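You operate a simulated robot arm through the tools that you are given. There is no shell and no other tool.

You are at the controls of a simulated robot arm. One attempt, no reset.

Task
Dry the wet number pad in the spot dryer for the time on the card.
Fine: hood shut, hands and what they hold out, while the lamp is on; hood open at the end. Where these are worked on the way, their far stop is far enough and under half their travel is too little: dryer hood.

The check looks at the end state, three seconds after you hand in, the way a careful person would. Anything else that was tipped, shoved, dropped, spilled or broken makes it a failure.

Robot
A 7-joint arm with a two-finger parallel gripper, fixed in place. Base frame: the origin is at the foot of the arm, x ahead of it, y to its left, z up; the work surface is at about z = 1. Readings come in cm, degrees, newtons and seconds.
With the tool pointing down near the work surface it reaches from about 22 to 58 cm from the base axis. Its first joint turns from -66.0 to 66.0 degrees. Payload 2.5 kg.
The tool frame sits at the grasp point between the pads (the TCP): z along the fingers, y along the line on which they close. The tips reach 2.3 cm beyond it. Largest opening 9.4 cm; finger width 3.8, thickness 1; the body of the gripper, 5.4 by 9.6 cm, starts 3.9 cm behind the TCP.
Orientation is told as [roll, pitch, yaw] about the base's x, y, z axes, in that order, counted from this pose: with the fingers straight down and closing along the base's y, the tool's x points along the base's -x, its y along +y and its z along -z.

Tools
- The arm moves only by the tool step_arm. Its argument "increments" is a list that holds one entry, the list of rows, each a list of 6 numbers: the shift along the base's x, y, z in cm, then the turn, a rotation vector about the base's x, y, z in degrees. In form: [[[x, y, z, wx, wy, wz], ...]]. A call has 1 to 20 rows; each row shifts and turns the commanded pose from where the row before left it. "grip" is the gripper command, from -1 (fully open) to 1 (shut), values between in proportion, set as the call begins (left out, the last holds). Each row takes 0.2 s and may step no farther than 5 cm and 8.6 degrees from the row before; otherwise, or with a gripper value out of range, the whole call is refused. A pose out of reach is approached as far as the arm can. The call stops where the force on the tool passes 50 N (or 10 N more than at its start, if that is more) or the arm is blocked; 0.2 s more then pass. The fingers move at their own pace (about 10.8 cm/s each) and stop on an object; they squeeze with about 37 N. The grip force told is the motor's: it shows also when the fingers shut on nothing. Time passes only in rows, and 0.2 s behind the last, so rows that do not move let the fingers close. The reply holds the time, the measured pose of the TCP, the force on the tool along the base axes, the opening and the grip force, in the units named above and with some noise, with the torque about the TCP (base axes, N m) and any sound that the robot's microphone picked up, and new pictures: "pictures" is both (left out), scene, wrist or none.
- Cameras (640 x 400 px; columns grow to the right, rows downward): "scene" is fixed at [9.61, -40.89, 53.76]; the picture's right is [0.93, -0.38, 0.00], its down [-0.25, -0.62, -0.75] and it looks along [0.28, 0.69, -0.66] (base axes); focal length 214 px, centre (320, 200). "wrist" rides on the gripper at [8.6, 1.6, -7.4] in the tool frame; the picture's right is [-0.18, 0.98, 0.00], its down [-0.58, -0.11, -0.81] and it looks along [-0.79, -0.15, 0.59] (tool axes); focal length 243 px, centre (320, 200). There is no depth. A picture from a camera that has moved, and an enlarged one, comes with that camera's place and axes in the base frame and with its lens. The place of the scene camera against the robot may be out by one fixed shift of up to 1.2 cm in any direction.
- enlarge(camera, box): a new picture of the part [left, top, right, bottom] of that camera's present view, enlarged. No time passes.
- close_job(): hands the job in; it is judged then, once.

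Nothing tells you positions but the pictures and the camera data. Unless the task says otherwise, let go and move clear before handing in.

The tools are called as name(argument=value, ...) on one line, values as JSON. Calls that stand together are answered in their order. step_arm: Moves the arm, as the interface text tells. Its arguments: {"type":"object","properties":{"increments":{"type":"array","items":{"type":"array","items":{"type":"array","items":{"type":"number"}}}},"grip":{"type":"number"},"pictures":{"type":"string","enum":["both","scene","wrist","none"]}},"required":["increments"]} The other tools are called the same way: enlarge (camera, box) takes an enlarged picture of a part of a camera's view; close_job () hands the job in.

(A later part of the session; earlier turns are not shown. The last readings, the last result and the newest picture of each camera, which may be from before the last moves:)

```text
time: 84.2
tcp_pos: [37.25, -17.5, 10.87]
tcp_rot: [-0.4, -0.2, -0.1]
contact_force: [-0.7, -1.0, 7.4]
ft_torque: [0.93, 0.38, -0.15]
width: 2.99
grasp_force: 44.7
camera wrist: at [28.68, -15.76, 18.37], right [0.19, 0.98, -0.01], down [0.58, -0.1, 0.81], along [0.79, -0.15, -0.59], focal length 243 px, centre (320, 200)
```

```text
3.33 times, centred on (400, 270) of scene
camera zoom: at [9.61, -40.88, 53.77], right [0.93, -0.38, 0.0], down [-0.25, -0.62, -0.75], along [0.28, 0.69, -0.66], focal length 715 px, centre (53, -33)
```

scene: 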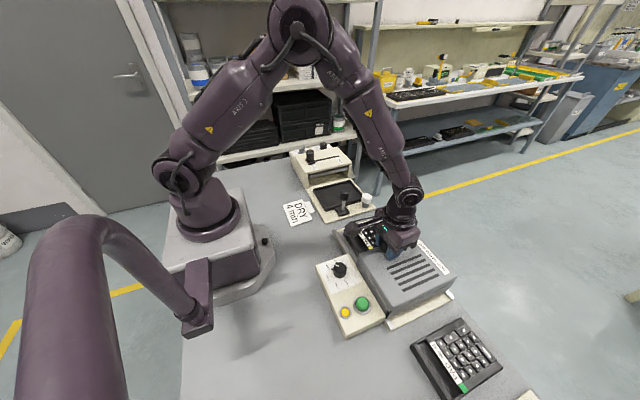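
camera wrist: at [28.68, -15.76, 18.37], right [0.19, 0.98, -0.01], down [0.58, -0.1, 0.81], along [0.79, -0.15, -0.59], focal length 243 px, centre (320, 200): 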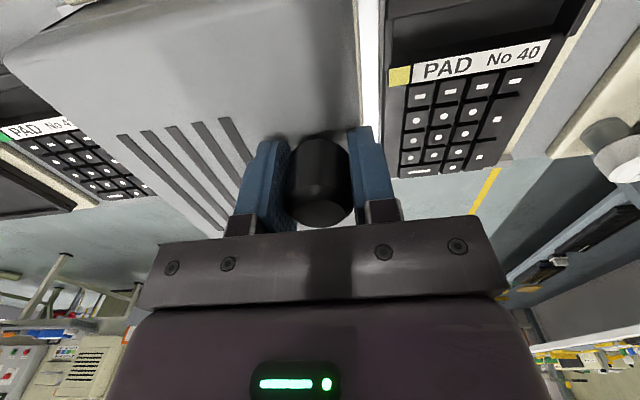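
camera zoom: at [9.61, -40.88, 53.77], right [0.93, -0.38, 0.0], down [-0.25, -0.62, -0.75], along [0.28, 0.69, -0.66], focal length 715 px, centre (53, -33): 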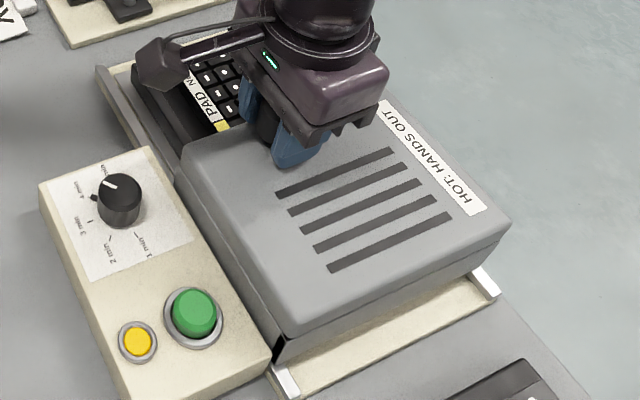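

The hood glides easily. I'll advance a bit more and watch that its open front passes over the pad without pushing it.

step_arm(increments=[[[0, 0.8, 0, 0, 0, 0], [0, 0.9, 0, 0, 0, 0], [0, 0.9, 0, 0, 0, 0], [0, 0, 0, 0, 0, 0]]])

enlarge(camera="scene", box=[330, 210, 430, 280])

enlarge(camera="wrist", box=[300, 0, 560, 200])

```text
time: 85.2
tcp_pos: [37.3, -15.15, 10.93]
tcp_rot: [-0.5, -0.1, -0.1]
contact_force: [-16.6, -0.4, 25.5]
ft_torque: [1.02, -0.71, -0.03]
width: 3.01
grasp_force: 44.7
camera wrist: at [28.69, -13.38, 18.38], right [0.19, 0.98, -0.01], down [0.58, -0.1, 0.81], along [0.79, -0.16, -0.59], focal length 243 px, centre (320, 200)
```

scene: 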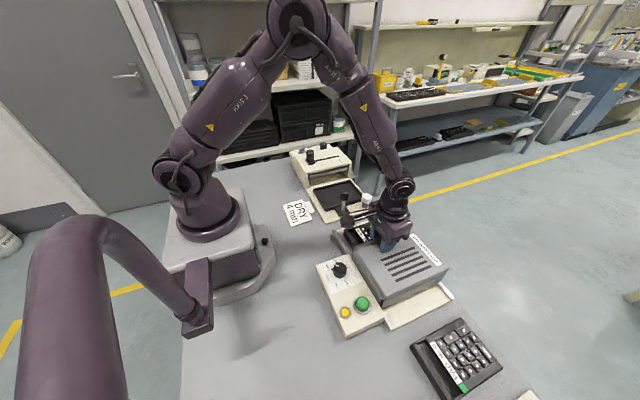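
wrist: 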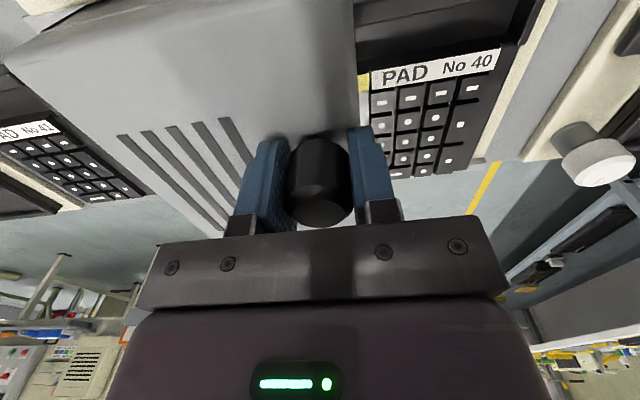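

```text
5.71 times, centred on (380, 245) of scene
camera zoom: at [9.6, -40.88, 53.77], right [0.93, -0.38, 0.0], down [-0.25, -0.62, -0.75], along [0.28, 0.69, -0.66], focal length 1226 px, centre (-23, -57)
```

zoom: 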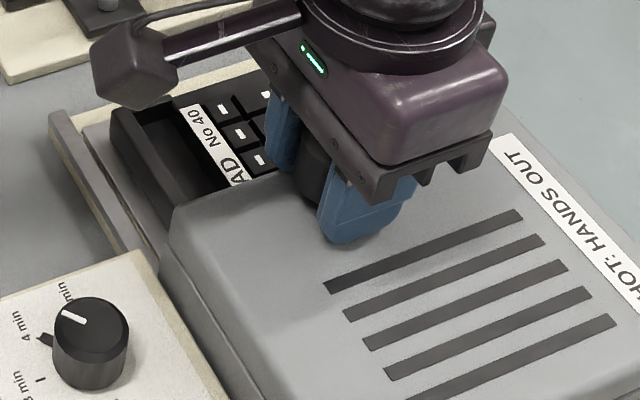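

```text
2.00 times, centred on (430, 100) of wrist
camera zoom: at [28.69, -13.38, 18.38], right [0.19, 0.98, -0.01], down [0.58, -0.1, 0.81], along [0.79, -0.16, -0.59], focal length 485 px, centre (100, 400)
```

zoom: 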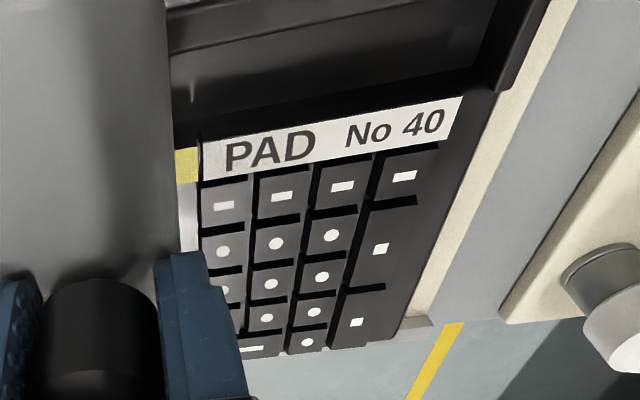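

The pad hasn't moved and the hood edge is passing over it. I'll trim the constraint forces and continue.

step_arm(increments=[[[-0.05, 0.3, 0.05, 0, 0, 0], [0, 0.8, 0, 0, 0, 0], [0, 0.9, 0, 0, 0, 0], [0, 0, 0, 0, 0, 0]]])

enlarge(camera="wrist", box=[300, 0, 560, 200])

enlarge(camera="scene", box=[330, 210, 430, 280])

```text
time: 86.2
tcp_pos: [37.16, -13.01, 10.88]
tcp_rot: [-0.4, -0.3, -0.1]
contact_force: [-1.0, -1.5, 8.8]
ft_torque: [0.86, -0.24, 0.22]
width: 2.99
grasp_force: 44.2
camera wrist: at [28.67, -11.24, 18.34], right [0.18, 0.98, -0.01], down [0.58, -0.1, 0.81], along [0.8, -0.15, -0.59], focal length 243 px, centre (320, 200)
```

scene: 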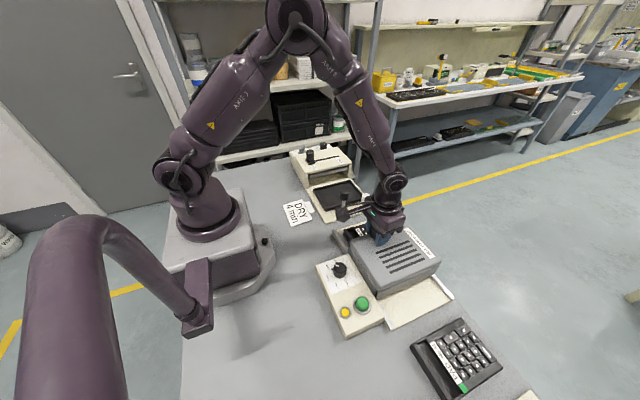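
wrist: 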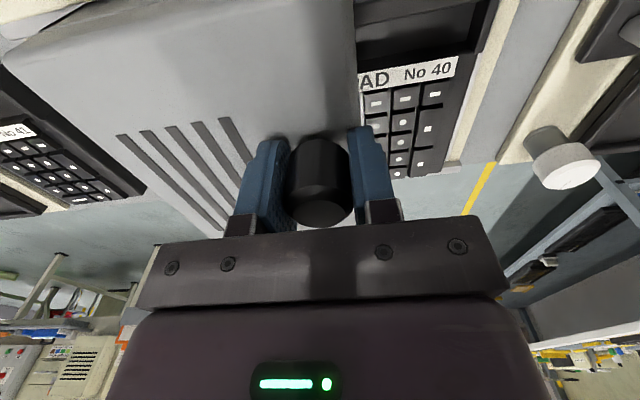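

```text
2.00 times, centred on (430, 100) of wrist
camera zoom: at [28.67, -11.24, 18.34], right [0.18, 0.98, -0.01], down [0.58, -0.1, 0.81], along [0.8, -0.15, -0.59], focal length 485 px, centre (100, 400)
```

zoom: 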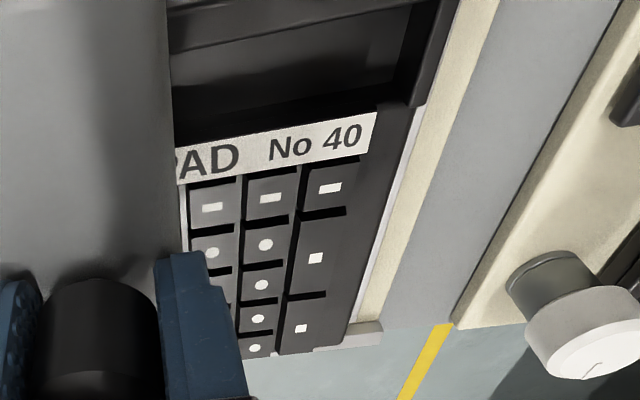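

```text
5.71 times, centred on (380, 245) of scene
camera zoom: at [9.61, -40.88, 53.77], right [0.93, -0.38, 0.0], down [-0.25, -0.62, -0.75], along [0.28, 0.69, -0.66], focal length 1226 px, centre (-23, -57)
```

zoom: 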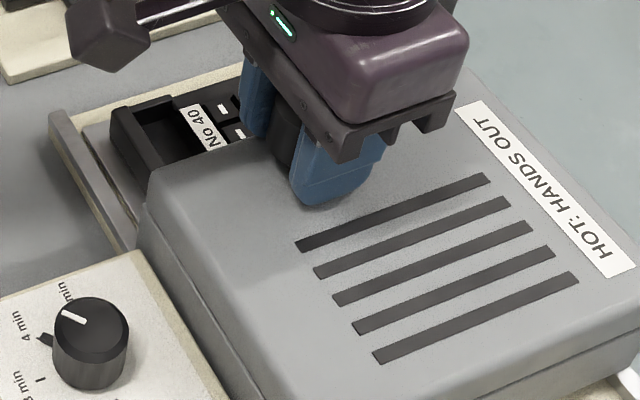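

The hood passes over the pad without touching it, and the label stays at the same measured position. I'll continue to the far stop.

step_arm(increments=[[[0, 0.8, 0, 0, 0, 0], [0, 0.9, 0, 0, 0, 0], [0, 0.9, 0, 0, 0, 0], [0, 0.8, 0, 0, 0, 0], [0, 0, 0, 0, 0, 0]]], pictures="wrist")

```text
time: 87.4
tcp_pos: [37.25, -9.53, 10.82]
tcp_rot: [-0.3, -0.3, -0.1]
contact_force: [24.4, -1.4, -28.4]
ft_torque: [1.16, -0.03, -0.01]
width: 2.99
grasp_force: 45.1
camera wrist: at [28.62, -7.75, 18.38], right [0.18, 0.98, -0.01], down [0.58, -0.1, 0.81], along [0.8, -0.15, -0.59], focal length 243 px, centre (320, 200)
```

wrist: 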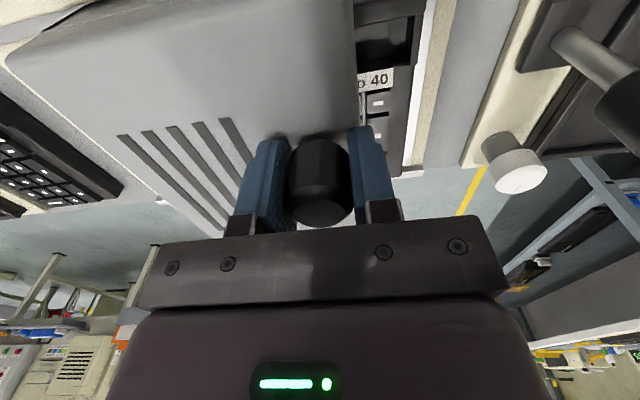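

step_arm(increments=[[[0.06, 0.4, -0.06, 0, 0, 0], [0, 0.8, 0, 0, 0, 0], [0, 0.8, 0, 0, 0, 0], [0, 0, 0, 0, 0, 0]]], pictures="wrist")

```text
time: 88.4
tcp_pos: [37.33, -7.77, 10.91]
tcp_rot: [-0.4, 0.0, -0.1]
contact_force: [-11.2, -1.9, 23.2]
ft_torque: [1.12, -0.87, -0.26]
width: 2.98
grasp_force: 44.5
camera wrist: at [28.65, -5.91, 18.43], right [0.19, 0.98, -0.01], down [0.58, -0.1, 0.81], along [0.79, -0.15, -0.59], focal length 243 px, centre (320, 200)
```

wrist: 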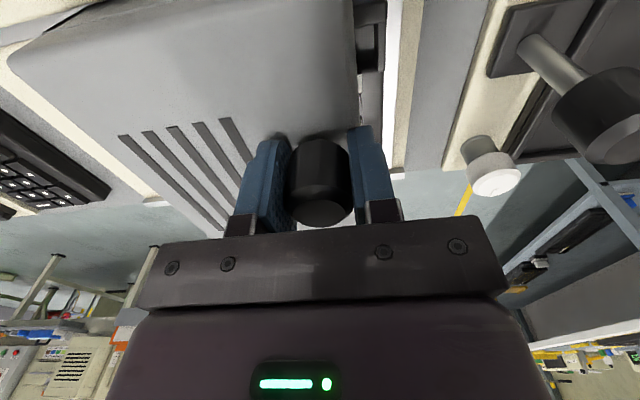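

step_arm(increments=[[[-0.03, 0.4, 0.05, 0, 0, 0], [0, 0.6, 0, 0, 0, 0], [0, 0.6, 0, 0, 0, 0], [0, 0.4, 0, 0, 0, 0], [0, 0, 0, 0, 0, 0]]])

enlarge(camera="scene", box=[320, 210, 460, 320])

```text
time: 89.6
tcp_pos: [37.2, -5.65, 10.99]
tcp_rot: [-0.5, 0.0, 0.0]
contact_force: [-13.2, -0.9, 22.3]
ft_torque: [0.95, 0.19, 0.01]
width: 3.0
grasp_force: 44.7
camera wrist: at [28.65, -3.9, 18.43], right [0.18, 0.98, -0.01], down [0.58, -0.1, 0.81], along [0.79, -0.15, -0.59], focal length 243 px, centre (320, 200)
```

scene: 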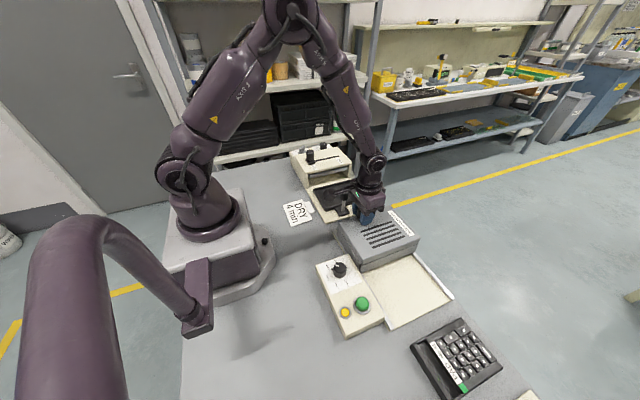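
wrist: 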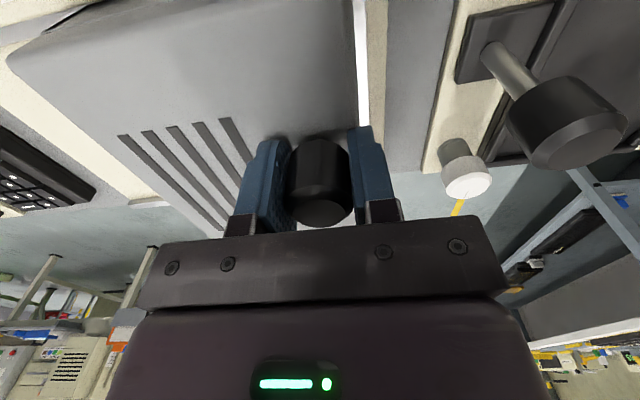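

```text
3.64 times, centred on (390, 265) of scene
camera zoom: at [9.6, -40.88, 53.77], right [0.93, -0.38, 0.0], down [-0.25, -0.62, -0.75], along [0.28, 0.69, -0.66], focal length 780 px, centre (66, -36)
```

zoom: 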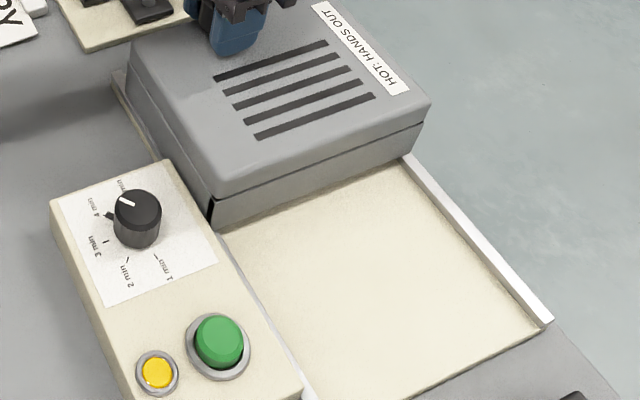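

step_arm(increments=[[[-0.03, 0.3, 0.04, 0, 0, 0], [0, 0.4, 0, 0, 0, 0], [0, 0.4, 0, 0, 0, 0], [0, 0, 0, 0, 0, 0]]], pictures="wrist")

step_arm(increments=[[[0, 0.3, 0, 0, 0, 0], [0, 0.3, 0, 0, 0, 0], [0, 0.3, 0, 0, 0, 0], [0, 0, 0, 0, 0, 0]]])

enlarge(camera="scene", box=[320, 200, 460, 310])

```text
time: 90.6
tcp_pos: [37.23, -4.46, 10.95]
tcp_rot: [-0.4, -0.1, 0.0]
contact_force: [4.9, -0.4, -19.2]
ft_torque: [0.96, 0.17, 0.33]
width: 2.99
grasp_force: 45.5
camera wrist: at [28.63, -2.72, 18.41], right [0.18, 0.98, -0.01], down [0.58, -0.1, 0.81], along [0.79, -0.15, -0.59], focal length 243 px, centre (320, 200)
```

wrist: 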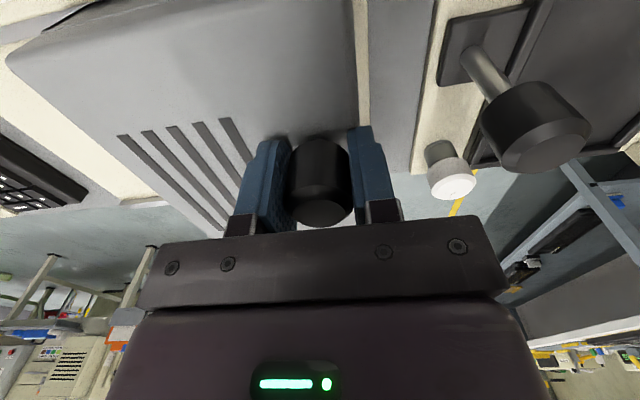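

```text
time: 91.6
tcp_pos: [37.2, -3.65, 10.88]
tcp_rot: [-0.5, -0.3, -0.1]
contact_force: [14.4, -6.4, -34.6]
ft_torque: [1.16, 0.14, 0.06]
width: 3.01
grasp_force: 44.8
camera wrist: at [28.62, -1.98, 18.41], right [0.19, 0.98, -0.01], down [0.58, -0.1, 0.81], along [0.79, -0.15, -0.59], focal length 243 px, centre (320, 200)
```

scene: 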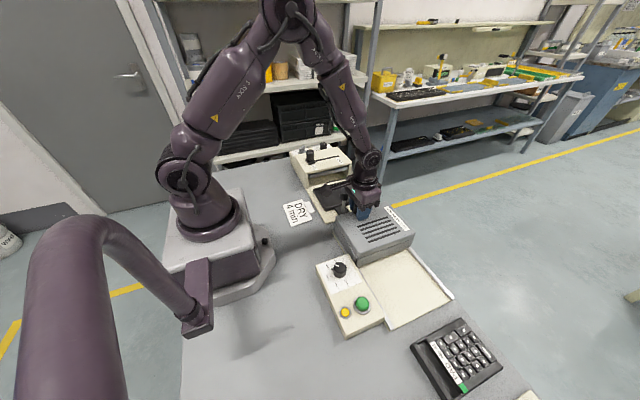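
wrist: 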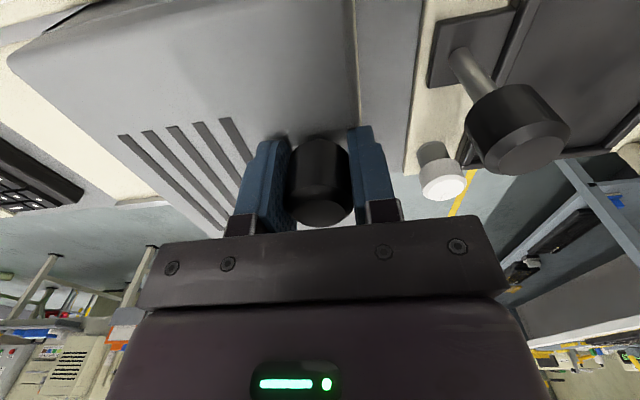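

```text
3.64 times, centred on (390, 255) of scene
camera zoom: at [9.63, -40.89, 53.76], right [0.93, -0.38, 0.0], down [-0.25, -0.62, -0.75], along [0.28, 0.69, -0.66], focal length 780 px, centre (66, 0)
```

zoom: 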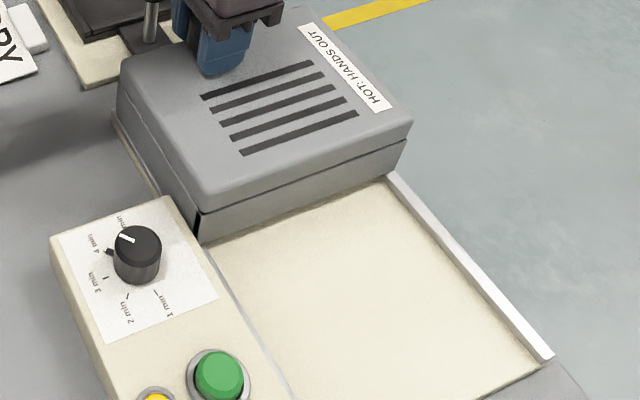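

step_arm(increments=[[[0.04, 0, -0.06, 0, 0, 0], [0, 0.15, 0, 0, 0, 0], [0, 0, 0, 0, 0, 0]]], pictures="none")

step_arm(increments=[[[0, 0.2, 0, 0, 0, 0], [0, 0, 0, 0, 0, 0]]], pictures="none")

```text
time: 92.4
tcp_pos: [37.19, -3.69, 10.89]
tcp_rot: [-0.6, 0.0, -0.4]
contact_force: [-0.1, -21.8, -12.3]
ft_torque: [1.1, -0.92, 0.05]
width: 3.0
grasp_force: 45.6
```

```text
time: 93.0
tcp_pos: [37.28, -3.66, 11.03]
tcp_rot: [-0.6, -0.1, -0.5]
contact_force: [-0.2, -35.1, -7.7]
ft_torque: [1.23, 0.16, 0.37]
width: 2.99
grasp_force: 45.4
```

The hood has reached its far stop, with y force -35 N and no more travel. I'll relax, release the knob and lift clear.

step_arm(increments=[[[0, -0.3, 0.02, 0, 0, 0], [0, 0, 0, 0, 0, 0]]], pictures="none")

step_arm(increments=[[[0, 0, 0, 0, 0, 0], [0, 0, 0, 0, 0, 0], [0, 0, 1, 0, 0, 0], [0, 0, 3, 0, 0, 0], [0, 0, 4, 0, 0, 0]]], grip=-0.2)

enlarge(camera="wrist", box=[180, 0, 460, 200])

enlarge(camera="scene", box=[310, 200, 450, 330])

```text
time: 93.6
tcp_pos: [37.16, -3.62, 10.89]
tcp_rot: [-0.5, -0.1, -0.3]
contact_force: [4.2, -23.5, -18.0]
ft_torque: [1.41, 0.28, -0.32]
width: 2.98
grasp_force: 44.8
```

```text
time: 94.8
tcp_pos: [37.17, -3.4, 19.03]
tcp_rot: [-0.4, -0.1, 0.0]
contact_force: [0.4, -0.8, 0.0]
ft_torque: [0.0, 0.0, 0.01]
width: 5.63
grasp_force: 0.1
camera wrist: at [28.68, -1.63, 26.59], right [0.18, 0.98, -0.01], down [0.58, -0.1, 0.81], along [0.79, -0.15, -0.59], focal length 243 px, centre (320, 200)
```

scene: 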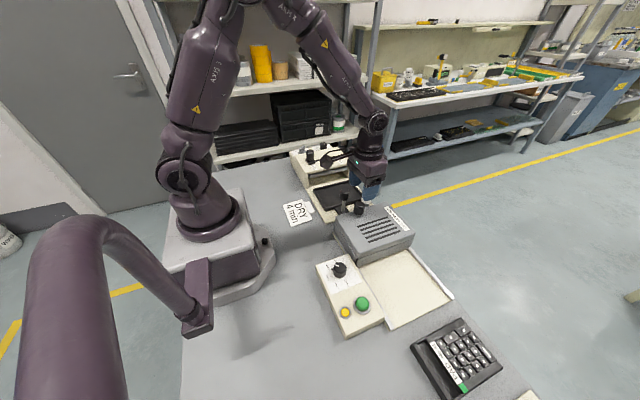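
wrist: 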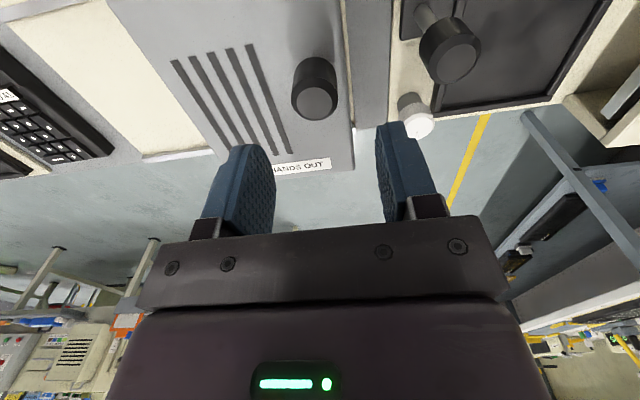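

```text
2.00 times, centred on (320, 100) of wrist
camera zoom: at [28.68, -1.63, 26.59], right [0.18, 0.98, -0.01], down [0.58, -0.1, 0.81], along [0.79, -0.15, -0.59], focal length 485 px, centre (320, 400)
```

zoom: 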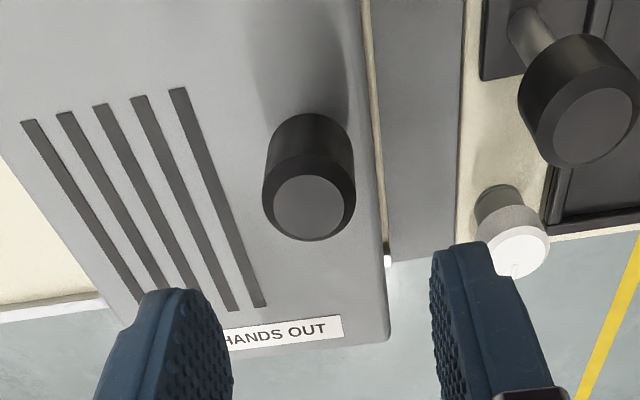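

```text
3.08 times, centred on (380, 265) of scene
camera zoom: at [9.61, -40.89, 53.76], right [0.93, -0.38, 0.0], down [-0.25, -0.62, -0.75], along [0.28, 0.69, -0.66], focal length 660 px, centre (135, 0)
```

zoom: 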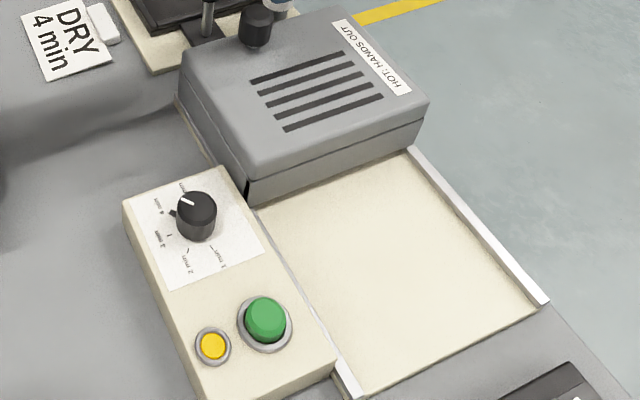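

The hood is fully shut over the pad and the dial is at 4 min. Next I'll close the fingers and move above the green start button, at about (26.55, -24.9).

step_arm(increments=[[[-2.1, -4.3, 0, 0, 0, 0], [-2.1, -4.3, 0, 0, 0, 0], [-2.1, -4.3, 0, 0, 0, 0], [-2.1, -4.3, -1, 0, 0, 0], [-2.2, -4.3, -2, 0, 0, 0], [0, 0, -2.5, 0, 0, 0], [0, 0, 0, 0, 0, 0]]], grip=1.0)

enlarge(camera="wrist", box=[220, 0, 420, 200])

enlarge(camera="scene", box=[310, 230, 410, 340])

```text
refused: row 5 steps farther than a row can; nothing moved
```

```text
2.00 times, centred on (320, 100) of wrist
camera zoom: at [28.68, -1.63, 26.59], right [0.18, 0.98, -0.01], down [0.58, -0.1, 0.81], along [0.79, -0.15, -0.59], focal length 485 px, centre (320, 400)
```

zoom: 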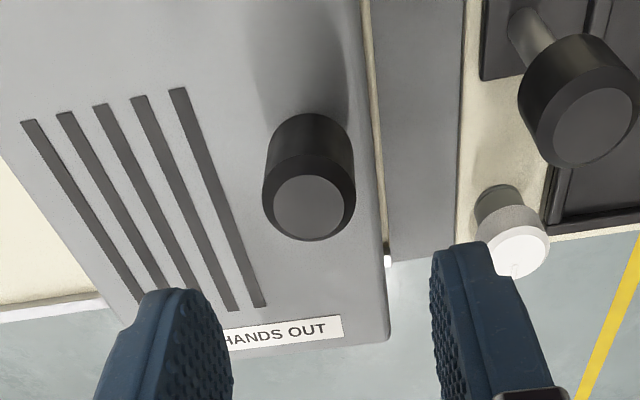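

```text
3.64 times, centred on (360, 285) of scene
camera zoom: at [9.61, -40.89, 53.76], right [0.93, -0.38, 0.0], down [-0.25, -0.62, -0.75], along [0.28, 0.69, -0.66], focal length 780 px, centre (174, -109)
```

zoom: 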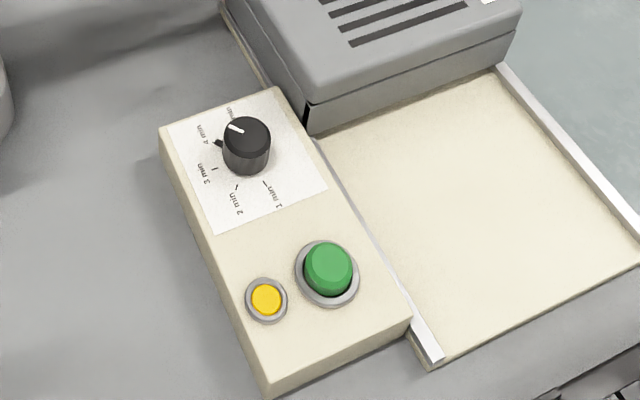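

That call was refused because one row stepped too far, and nothing moved. I'll repeat it with smaller steps.

step_arm(increments=[[[-1.8, -3.6, 0, 0, 0, 0], [-1.8, -3.6, 0, 0, 0, 0], [-1.8, -3.6, 0, 0, 0, 0], [-1.8, -3.6, 0, 0, 0, 0], [-1.8, -3.6, -1, 0, 0, 0], [-1.6, -3.5, -1.5, 0, 0, 0], [0, 0, -3, 0, 0, 0], [0, 0, 0, 0, 0, 0]]], grip=1.0)

enlarge(camera="wrist", box=[220, 0, 420, 200])

enlarge(camera="scene", box=[310, 230, 410, 340])

```text
time: 96.6
tcp_pos: [26.69, -24.8, 13.3]
tcp_rot: [-0.5, -0.2, 0.1]
contact_force: [-0.4, -0.3, -0.1]
ft_torque: [0.0, 0.02, 0.0]
width: 0.01
grasp_force: 36.8
camera wrist: at [18.11, -23.19, 20.85], right [0.18, 0.98, -0.01], down [0.58, -0.1, 0.81], along [0.79, -0.15, -0.59], focal length 243 px, centre (320, 200)
```

scene: 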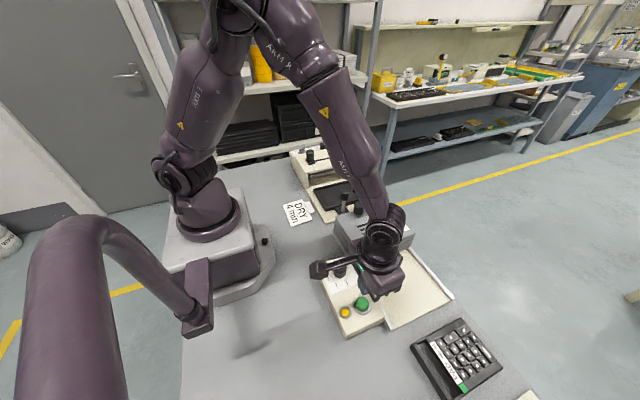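
wrist: 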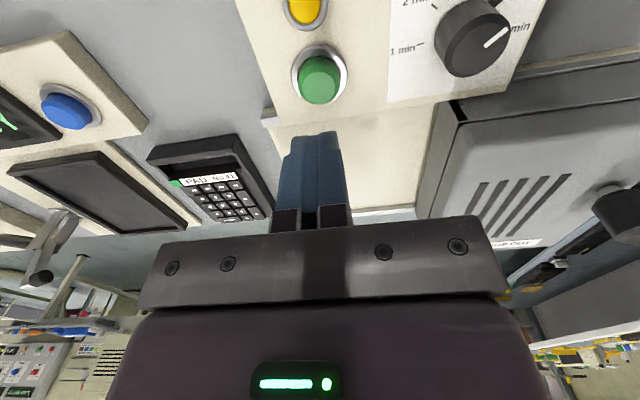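

```text
2.00 times, centred on (320, 100) of wrist
camera zoom: at [18.11, -23.19, 20.85], right [0.18, 0.98, -0.01], down [0.58, -0.1, 0.81], along [0.79, -0.15, -0.59], focal length 485 px, centre (320, 400)
```

zoom: 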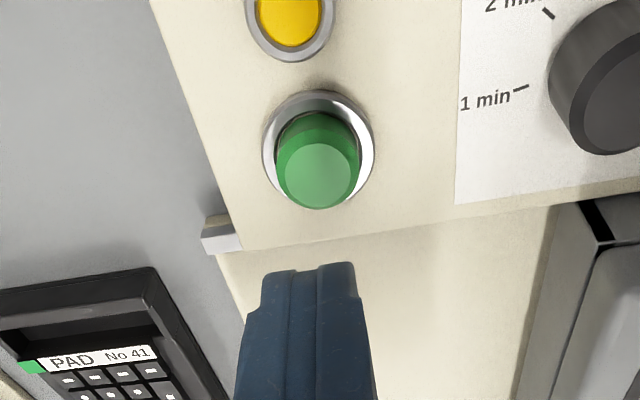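

```text
3.64 times, centred on (360, 285) of scene
camera zoom: at [9.61, -40.89, 53.76], right [0.93, -0.38, 0.0], down [-0.25, -0.62, -0.75], along [0.28, 0.69, -0.66], focal length 780 px, centre (174, -109)
```

zoom: 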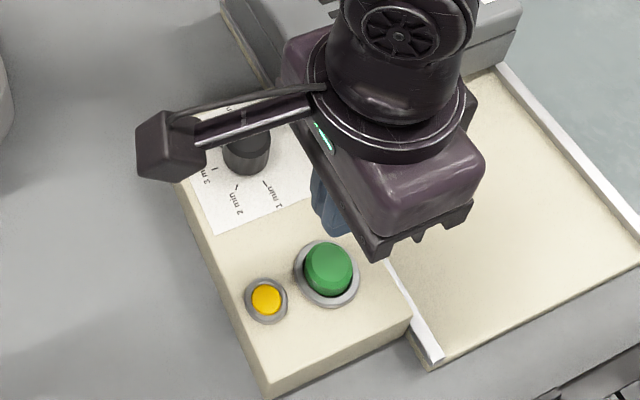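

The button top is about (26.6, -24.85, 5.1), right under the closed fingertips. I'll lower and press gently.

step_arm(increments=[[[-0.05, 0, -2.5, 0, 0, 0], [0, 0, -2.3, 0, 0, 0], [0, 0, 0, 0, 0, 0]]], pictures="wrist")

enlarge(camera="wrist", box=[240, 40, 400, 200])

```text
time: 97.4
tcp_pos: [26.68, -24.85, 8.55]
tcp_rot: [-0.3, -0.2, -0.1]
contact_force: [0.0, 0.4, 0.2]
ft_torque: [-0.01, 0.01, 0.0]
width: 0.0
grasp_force: 37.5
camera wrist: at [18.05, -23.12, 16.12], right [0.19, 0.98, -0.01], down [0.58, -0.1, 0.81], along [0.79, -0.15, -0.59], focal length 243 px, centre (320, 200)
```

wrist: 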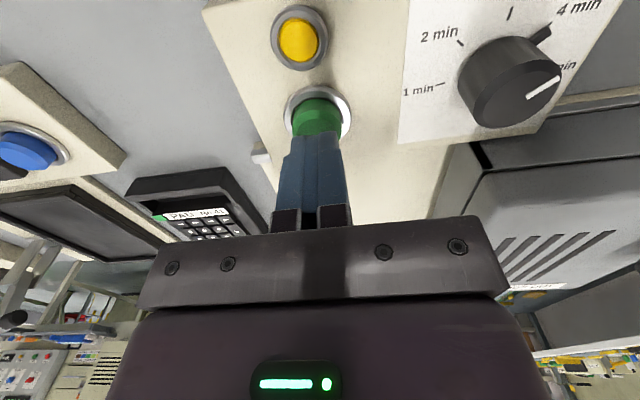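

```text
2.50 times, centred on (320, 120) of wrist
camera zoom: at [18.05, -23.12, 16.12], right [0.19, 0.98, -0.01], down [0.58, -0.1, 0.81], along [0.79, -0.15, -0.59], focal length 606 px, centre (320, 400)
```

zoom: 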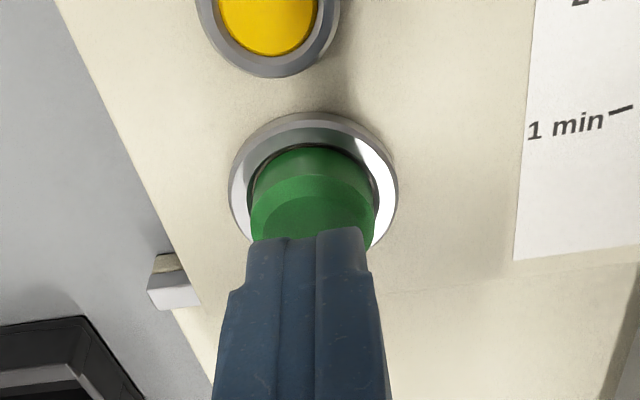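

step_arm(increments=[[[0, 0, -0.4, 0, 0, 0], [0, 0, -0.3, 0, 0, 0], [0, 0, -0.2, 0, 0, 0], [0, 0, 0, 0, 0, 0]]], pictures="none")

step_arm(increments=[[[0, 0, -0.2, 0, 0, 0], [0, 0, 0, 0, 0, 0]]], pictures="none")

step_arm(increments=[[[0, 0, -0.2, 0, 0, 0], [0, 0, 0, 0, 0, 0]]], pictures="scene")

```text
time: 98.4
tcp_pos: [26.52, -24.96, 7.75]
tcp_rot: [-0.4, -0.1, 0.0]
contact_force: [0.2, 0.8, 0.1]
ft_torque: [-0.03, 0.01, 0.0]
width: 0.0
grasp_force: 36.4
```

```text
time: 99.0
tcp_pos: [26.64, -24.99, 7.62]
tcp_rot: [-0.4, -0.1, 0.0]
contact_force: [-0.3, -0.9, 0.3]
ft_torque: [0.02, 0.01, 0.03]
width: 0.0
grasp_force: 36.9
```

```text
time: 99.6
tcp_pos: [26.53, -24.97, 7.31]
tcp_rot: [-0.3, -0.2, 0.0]
contact_force: [0.5, 0.3, 2.2]
ft_torque: [0.0, 0.01, -0.01]
width: 0.01
grasp_force: 36.6
```

scene: 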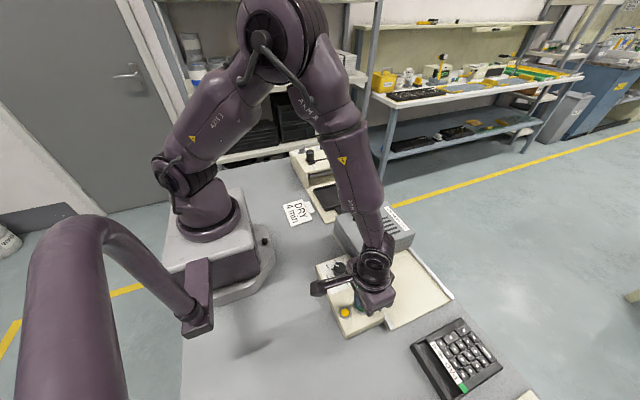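

Contact has begun, at 2.2 N. I'll press a little further until it clicks.

step_arm(increments=[[[0, 0, -0.15, 0, 0, 0], [0, 0, -0.1, 0, 0, 0], [0, 0, 0, 0, 0, 0]]], pictures="scene")

```text
time: 100.4
tcp_pos: [26.6, -24.92, 7.07]
tcp_rot: [-0.6, -0.1, -0.2]
contact_force: [-0.5, -2.5, 4.0]
ft_torque: [-0.1, 0.09, 0.04]
width: 0.0
grasp_force: 36.8
```

scene: 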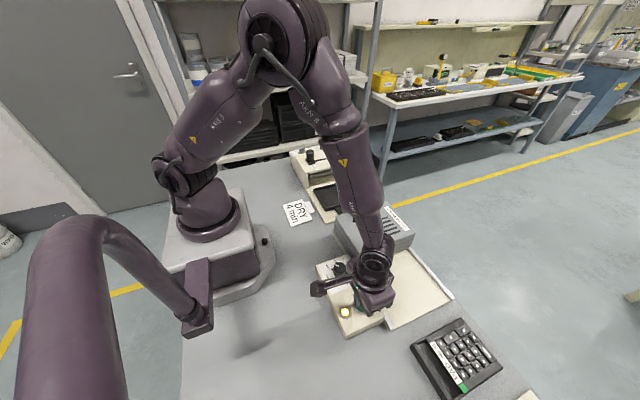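

enlarge(camera="scene", box=[310, 200, 430, 340])

step_arm(increments=[[[0, 0, 0.8, 0, 0, 0], [0, 0, 2, 0, 0, 0], [0, 0, 4, 0, 0, 0], [-2, -1, 4, 0, 0, 0]]])

enlarge(camera="scene", box=[310, 200, 430, 340])

```text
2.86 times, centred on (370, 270) of scene
camera zoom: at [9.61, -40.88, 53.77], right [0.93, -0.38, 0.0], down [-0.25, -0.62, -0.75], along [0.28, 0.69, -0.66], focal length 613 px, centre (177, 0)
```

zoom: 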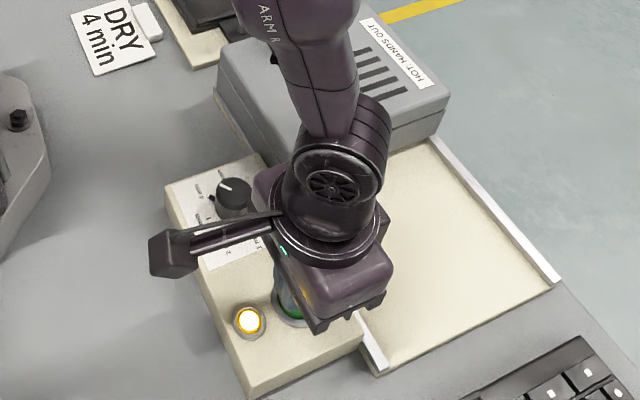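

```text
time: 101.4
tcp_pos: [24.78, -25.89, 17.9]
tcp_rot: [-0.5, -0.1, 0.1]
contact_force: [0.1, 0.2, -0.4]
ft_torque: [0.02, -0.01, 0.01]
width: 0.0
grasp_force: 36.9
camera wrist: at [16.14, -24.19, 25.34], right [0.18, 0.98, -0.01], down [0.58, -0.1, 0.81], along [0.79, -0.15, -0.59], focal length 243 px, centre (320, 200)
```

scene: 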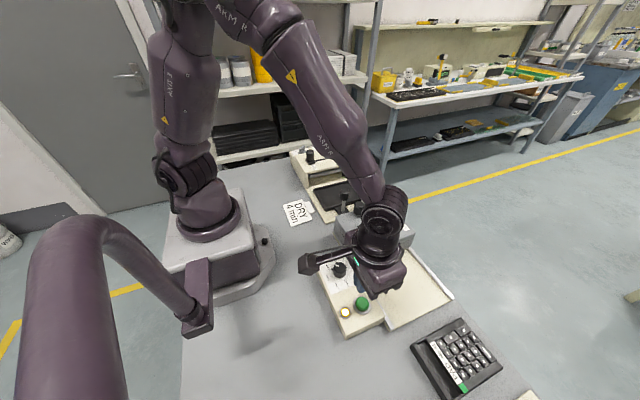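
wrist: 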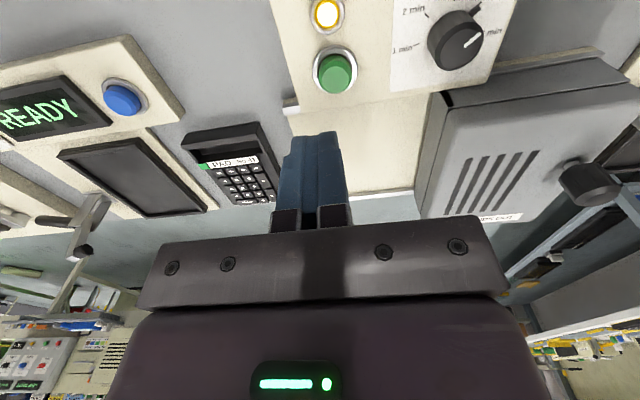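

```text
2.86 times, centred on (370, 270) of scene
camera zoom: at [9.62, -40.88, 53.76], right [0.93, -0.38, 0.0], down [-0.25, -0.62, -0.75], along [0.28, 0.69, -0.66], focal length 613 px, centre (177, 0)
```

zoom: 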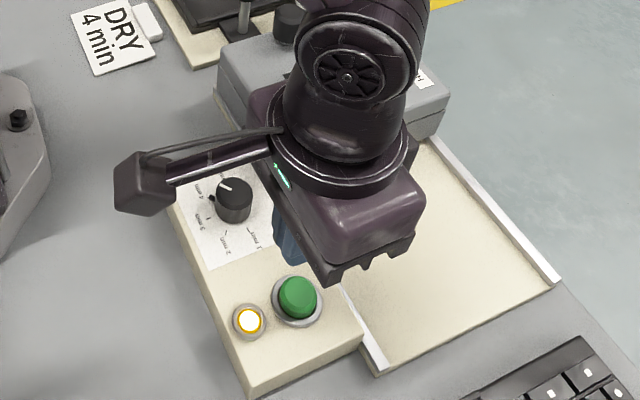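

The yellow lamp is lit and the dryer is running with the hood shut and the hand away. I'll wait here and watch for the lamp to go out.

step_arm(increments=[[[0, 0, 0, 0, 0, 0], [0, 0, 0, 0, 0, 0], [0, 0, 0, 0, 0, 0], [0, 0, 0, 0, 0, 0], [0, 0, 0, 0, 0, 0], [0, 0, 0, 0, 0, 0], [0, 0, 0, 0, 0, 0], [0, 0, 0, 0, 0, 0], [0, 0, 0, 0, 0, 0], [0, 0, 0, 0, 0, 0], [0, 0, 0, 0, 0, 0], [0, 0, 0, 0, 0, 0], [0, 0, 0, 0, 0, 0], [0, 0, 0, 0, 0, 0], [0, 0, 0, 0, 0, 0], [0, 0, 0, 0, 0, 0], [0, 0, 0, 0, 0, 0], [0, 0, 0, 0, 0, 0], [0, 0, 0, 0, 0, 0], [0, 0, 0, 0, 0, 0]]], pictures="wrist")

step_arm(increments=[[[0, 0, 0, 0, 0, 0], [0, 0, 0, 0, 0, 0], [0, 0, 0, 0, 0, 0], [0, 0, 0, 0, 0, 0], [0, 0, 0, 0, 0, 0], [0, 0, 0, 0, 0, 0], [0, 0, 0, 0, 0, 0], [0, 0, 0, 0, 0, 0], [0, 0, 0, 0, 0, 0], [0, 0, 0, 0, 0, 0], [0, 0, 0, 0, 0, 0], [0, 0, 0, 0, 0, 0], [0, 0, 0, 0, 0, 0], [0, 0, 0, 0, 0, 0], [0, 0, 0, 0, 0, 0], [0, 0, 0, 0, 0, 0], [0, 0, 0, 0, 0, 0], [0, 0, 0, 0, 0, 0], [0, 0, 0, 0, 0, 0], [0, 0, 0, 0, 0, 0]]], pictures="wrist")

```text
time: 105.6
tcp_pos: [24.65, -25.91, 17.83]
tcp_rot: [-0.4, -0.1, 0.0]
contact_force: [-1.2, 0.2, 0.4]
ft_torque: [0.01, 0.0, 0.0]
width: 0.0
grasp_force: 36.5
camera wrist: at [16.15, -24.21, 25.3], right [0.18, 0.98, -0.01], down [0.58, -0.1, 0.81], along [0.79, -0.15, -0.59], focal length 243 px, centre (320, 200)
```

wrist: 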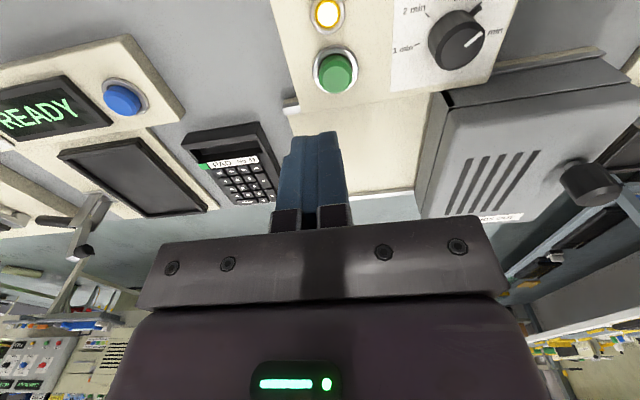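

```text
time: 109.8
tcp_pos: [24.77, -25.89, 17.81]
tcp_rot: [-0.3, -0.1, 0.0]
contact_force: [1.2, 0.2, 0.6]
ft_torque: [0.01, -0.01, 0.02]
width: 0.0
grasp_force: 37.4
camera wrist: at [16.15, -24.21, 25.3], right [0.18, 0.98, -0.01], down [0.58, -0.1, 0.81], along [0.79, -0.15, -0.59], focal length 243 px, centre (320, 200)
```

wrist: 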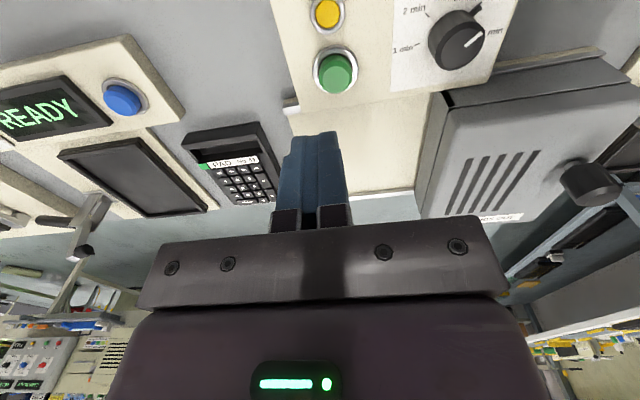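

enlarge(camera="wrist", box=[280, 0, 500, 110])

enlarge(camera="scene", box=[310, 200, 430, 340])

```text
2.91 times, centred on (390, 55) of wrist
camera zoom: at [16.15, -24.21, 25.3], right [0.18, 0.98, -0.01], down [0.58, -0.1, 0.81], along [0.79, -0.15, -0.59], focal length 706 px, centre (116, 622)
```

zoom: 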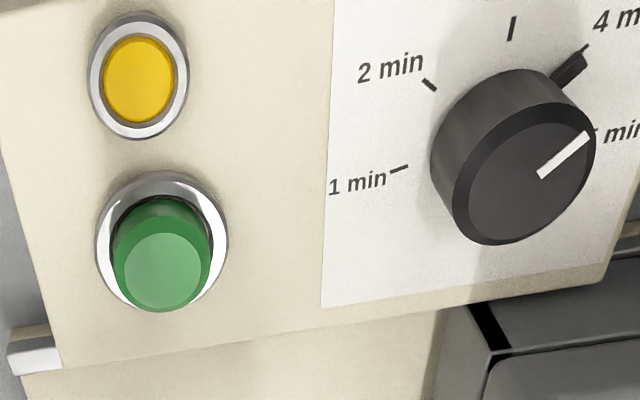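

```text
2.86 times, centred on (370, 270) of scene
camera zoom: at [9.61, -40.89, 53.76], right [0.93, -0.38, 0.0], down [-0.25, -0.62, -0.75], along [0.28, 0.69, -0.66], focal length 613 px, centre (177, 0)
```

zoom: 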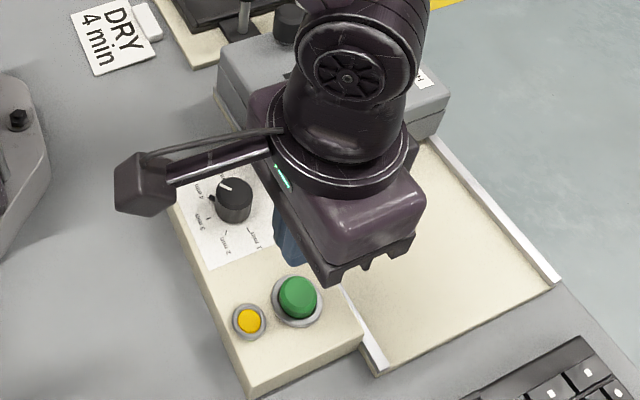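

The lamp is out, so the 4-minute cycle is finished. I'll go back to the hood knob to slide the hood open.

step_arm(increments=[[[1.8, 3.2, 0.3, 0, 0, 0], [1.8, 3.2, 0.3, 0, 0, 0], [1.8, 3.2, 0.3, 0, 0, 0], [1.8, 3.2, 0.3, 0, 0, 0], [1.8, 3.2, 0, 0, 0, 0], [1.8, 3.2, 0, 0, 0, 0], [1.7, 3.05, 0, 0, 0, 0], [0, 0, 0, 0, 0, 0]]], grip=-0.277)

enlarge(camera="wrist", box=[220, 0, 420, 200])

```text
time: 111.6
tcp_pos: [37.16, -3.81, 18.94]
tcp_rot: [-0.3, -0.1, 0.0]
contact_force: [-0.7, 0.7, -0.1]
ft_torque: [0.03, -0.03, -0.02]
width: 6.05
grasp_force: 0.0
camera wrist: at [28.61, -2.09, 26.38], right [0.18, 0.98, -0.01], down [0.58, -0.1, 0.81], along [0.79, -0.15, -0.59], focal length 243 px, centre (320, 200)
```

scene: 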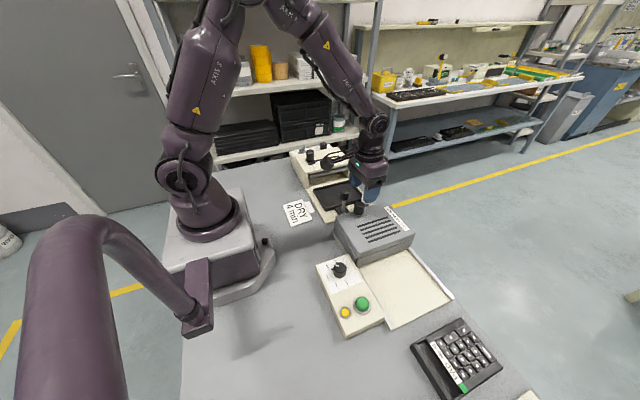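
wrist: 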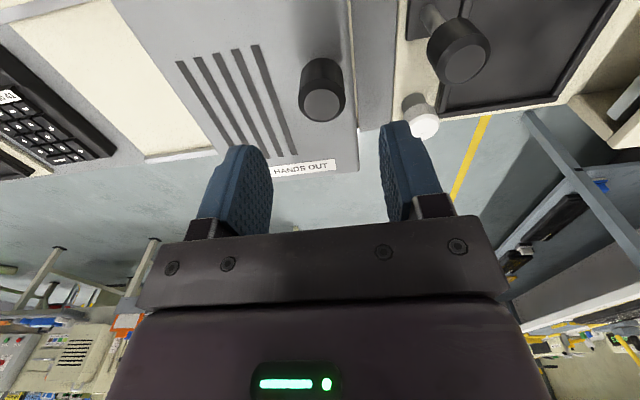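

```text
2.00 times, centred on (320, 100) of wrist
camera zoom: at [28.61, -2.09, 26.38], right [0.18, 0.98, -0.01], down [0.58, -0.1, 0.81], along [0.79, -0.15, -0.59], focal length 485 px, centre (320, 400)
```

zoom: 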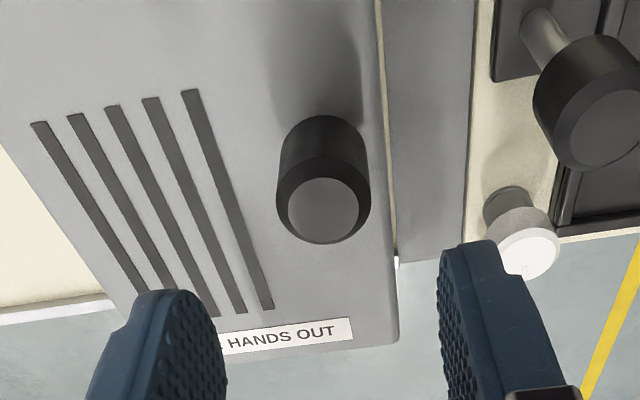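

step_arm(increments=[[[0.05, 0.15, -2.5, 0, 0, 0], [0, 0, -2.5, 0, 0, 0], [0, 0, -2, 0, 0, 0], [0, 0, -1.05, 0, 0, 0], [0, 0, 0, 0, 0, 0]]], pictures="none")

step_arm(increments=[[[0, 0, 0, 0, 0, 0], [0, 0, 0, 0, 0, 0], [0, 0, 0, 0, 0, 0]]], grip=0.6)

```text
time: 112.8
tcp_pos: [37.02, -3.74, 10.8]
tcp_rot: [-0.4, -0.1, 0.0]
contact_force: [-1.1, -0.2, -0.4]
ft_torque: [0.01, -0.01, -0.02]
width: 6.0
grasp_force: 0.1
```

```text
time: 113.6
tcp_pos: [36.92, -3.6, 10.84]
tcp_rot: [-0.3, -0.1, -0.1]
contact_force: [2.1, -5.2, -3.7]
ft_torque: [1.19, 0.05, 0.09]
width: 3.01
grasp_force: 45.4
camera wrist: at [28.52, -1.99, 18.34], right [0.19, 0.98, -0.01], down [0.58, -0.1, 0.81], along [0.79, -0.15, -0.59], focal length 243 px, centre (320, 200)
```

scene: 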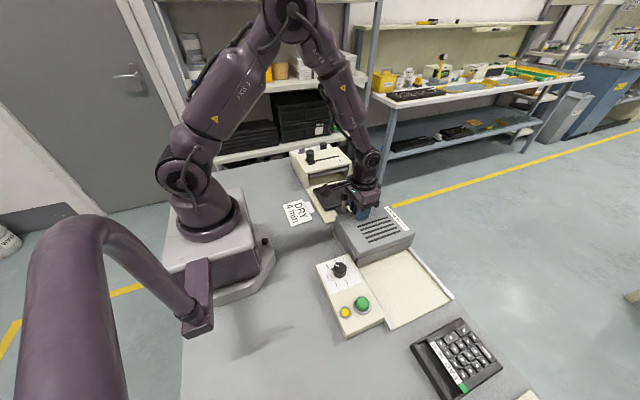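
wrist: 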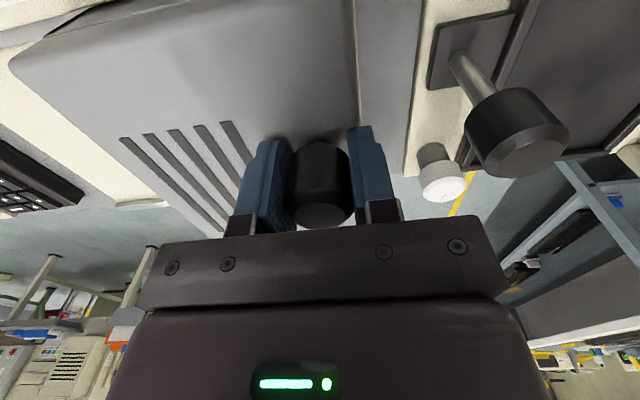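

The knob is gripped. I'll slide the hood back toward -y in stages, trimming forces as I go.

step_arm(increments=[[[0, -0.4, 0, 0, 0, 0], [0, -0.7, 0, 0, 0, 0], [0, -0.8, 0, 0, 0, 0], [0, 0, 0, 0, 0, 0]]], pictures="none")

step_arm(increments=[[[0, -0.8, 0, 0, 0, 0], [0, -0.9, 0, 0, 0, 0], [0, -0.8, 0, 0, 0, 0], [0, 0, 0, 0, 0, 0]]], pictures="none")

```text
time: 114.6
tcp_pos: [37.12, -5.46, 10.94]
tcp_rot: [-0.4, -0.1, 0.1]
contact_force: [12.0, 1.7, -36.2]
ft_torque: [1.05, 0.01, -0.02]
width: 2.99
grasp_force: 45.1
```

```text
time: 115.6
tcp_pos: [36.88, -8.12, 10.89]
tcp_rot: [-0.4, 0.0, -0.1]
contact_force: [-8.7, 0.6, -10.6]
ft_torque: [1.17, -0.78, 0.16]
width: 2.99
grasp_force: 44.8
```

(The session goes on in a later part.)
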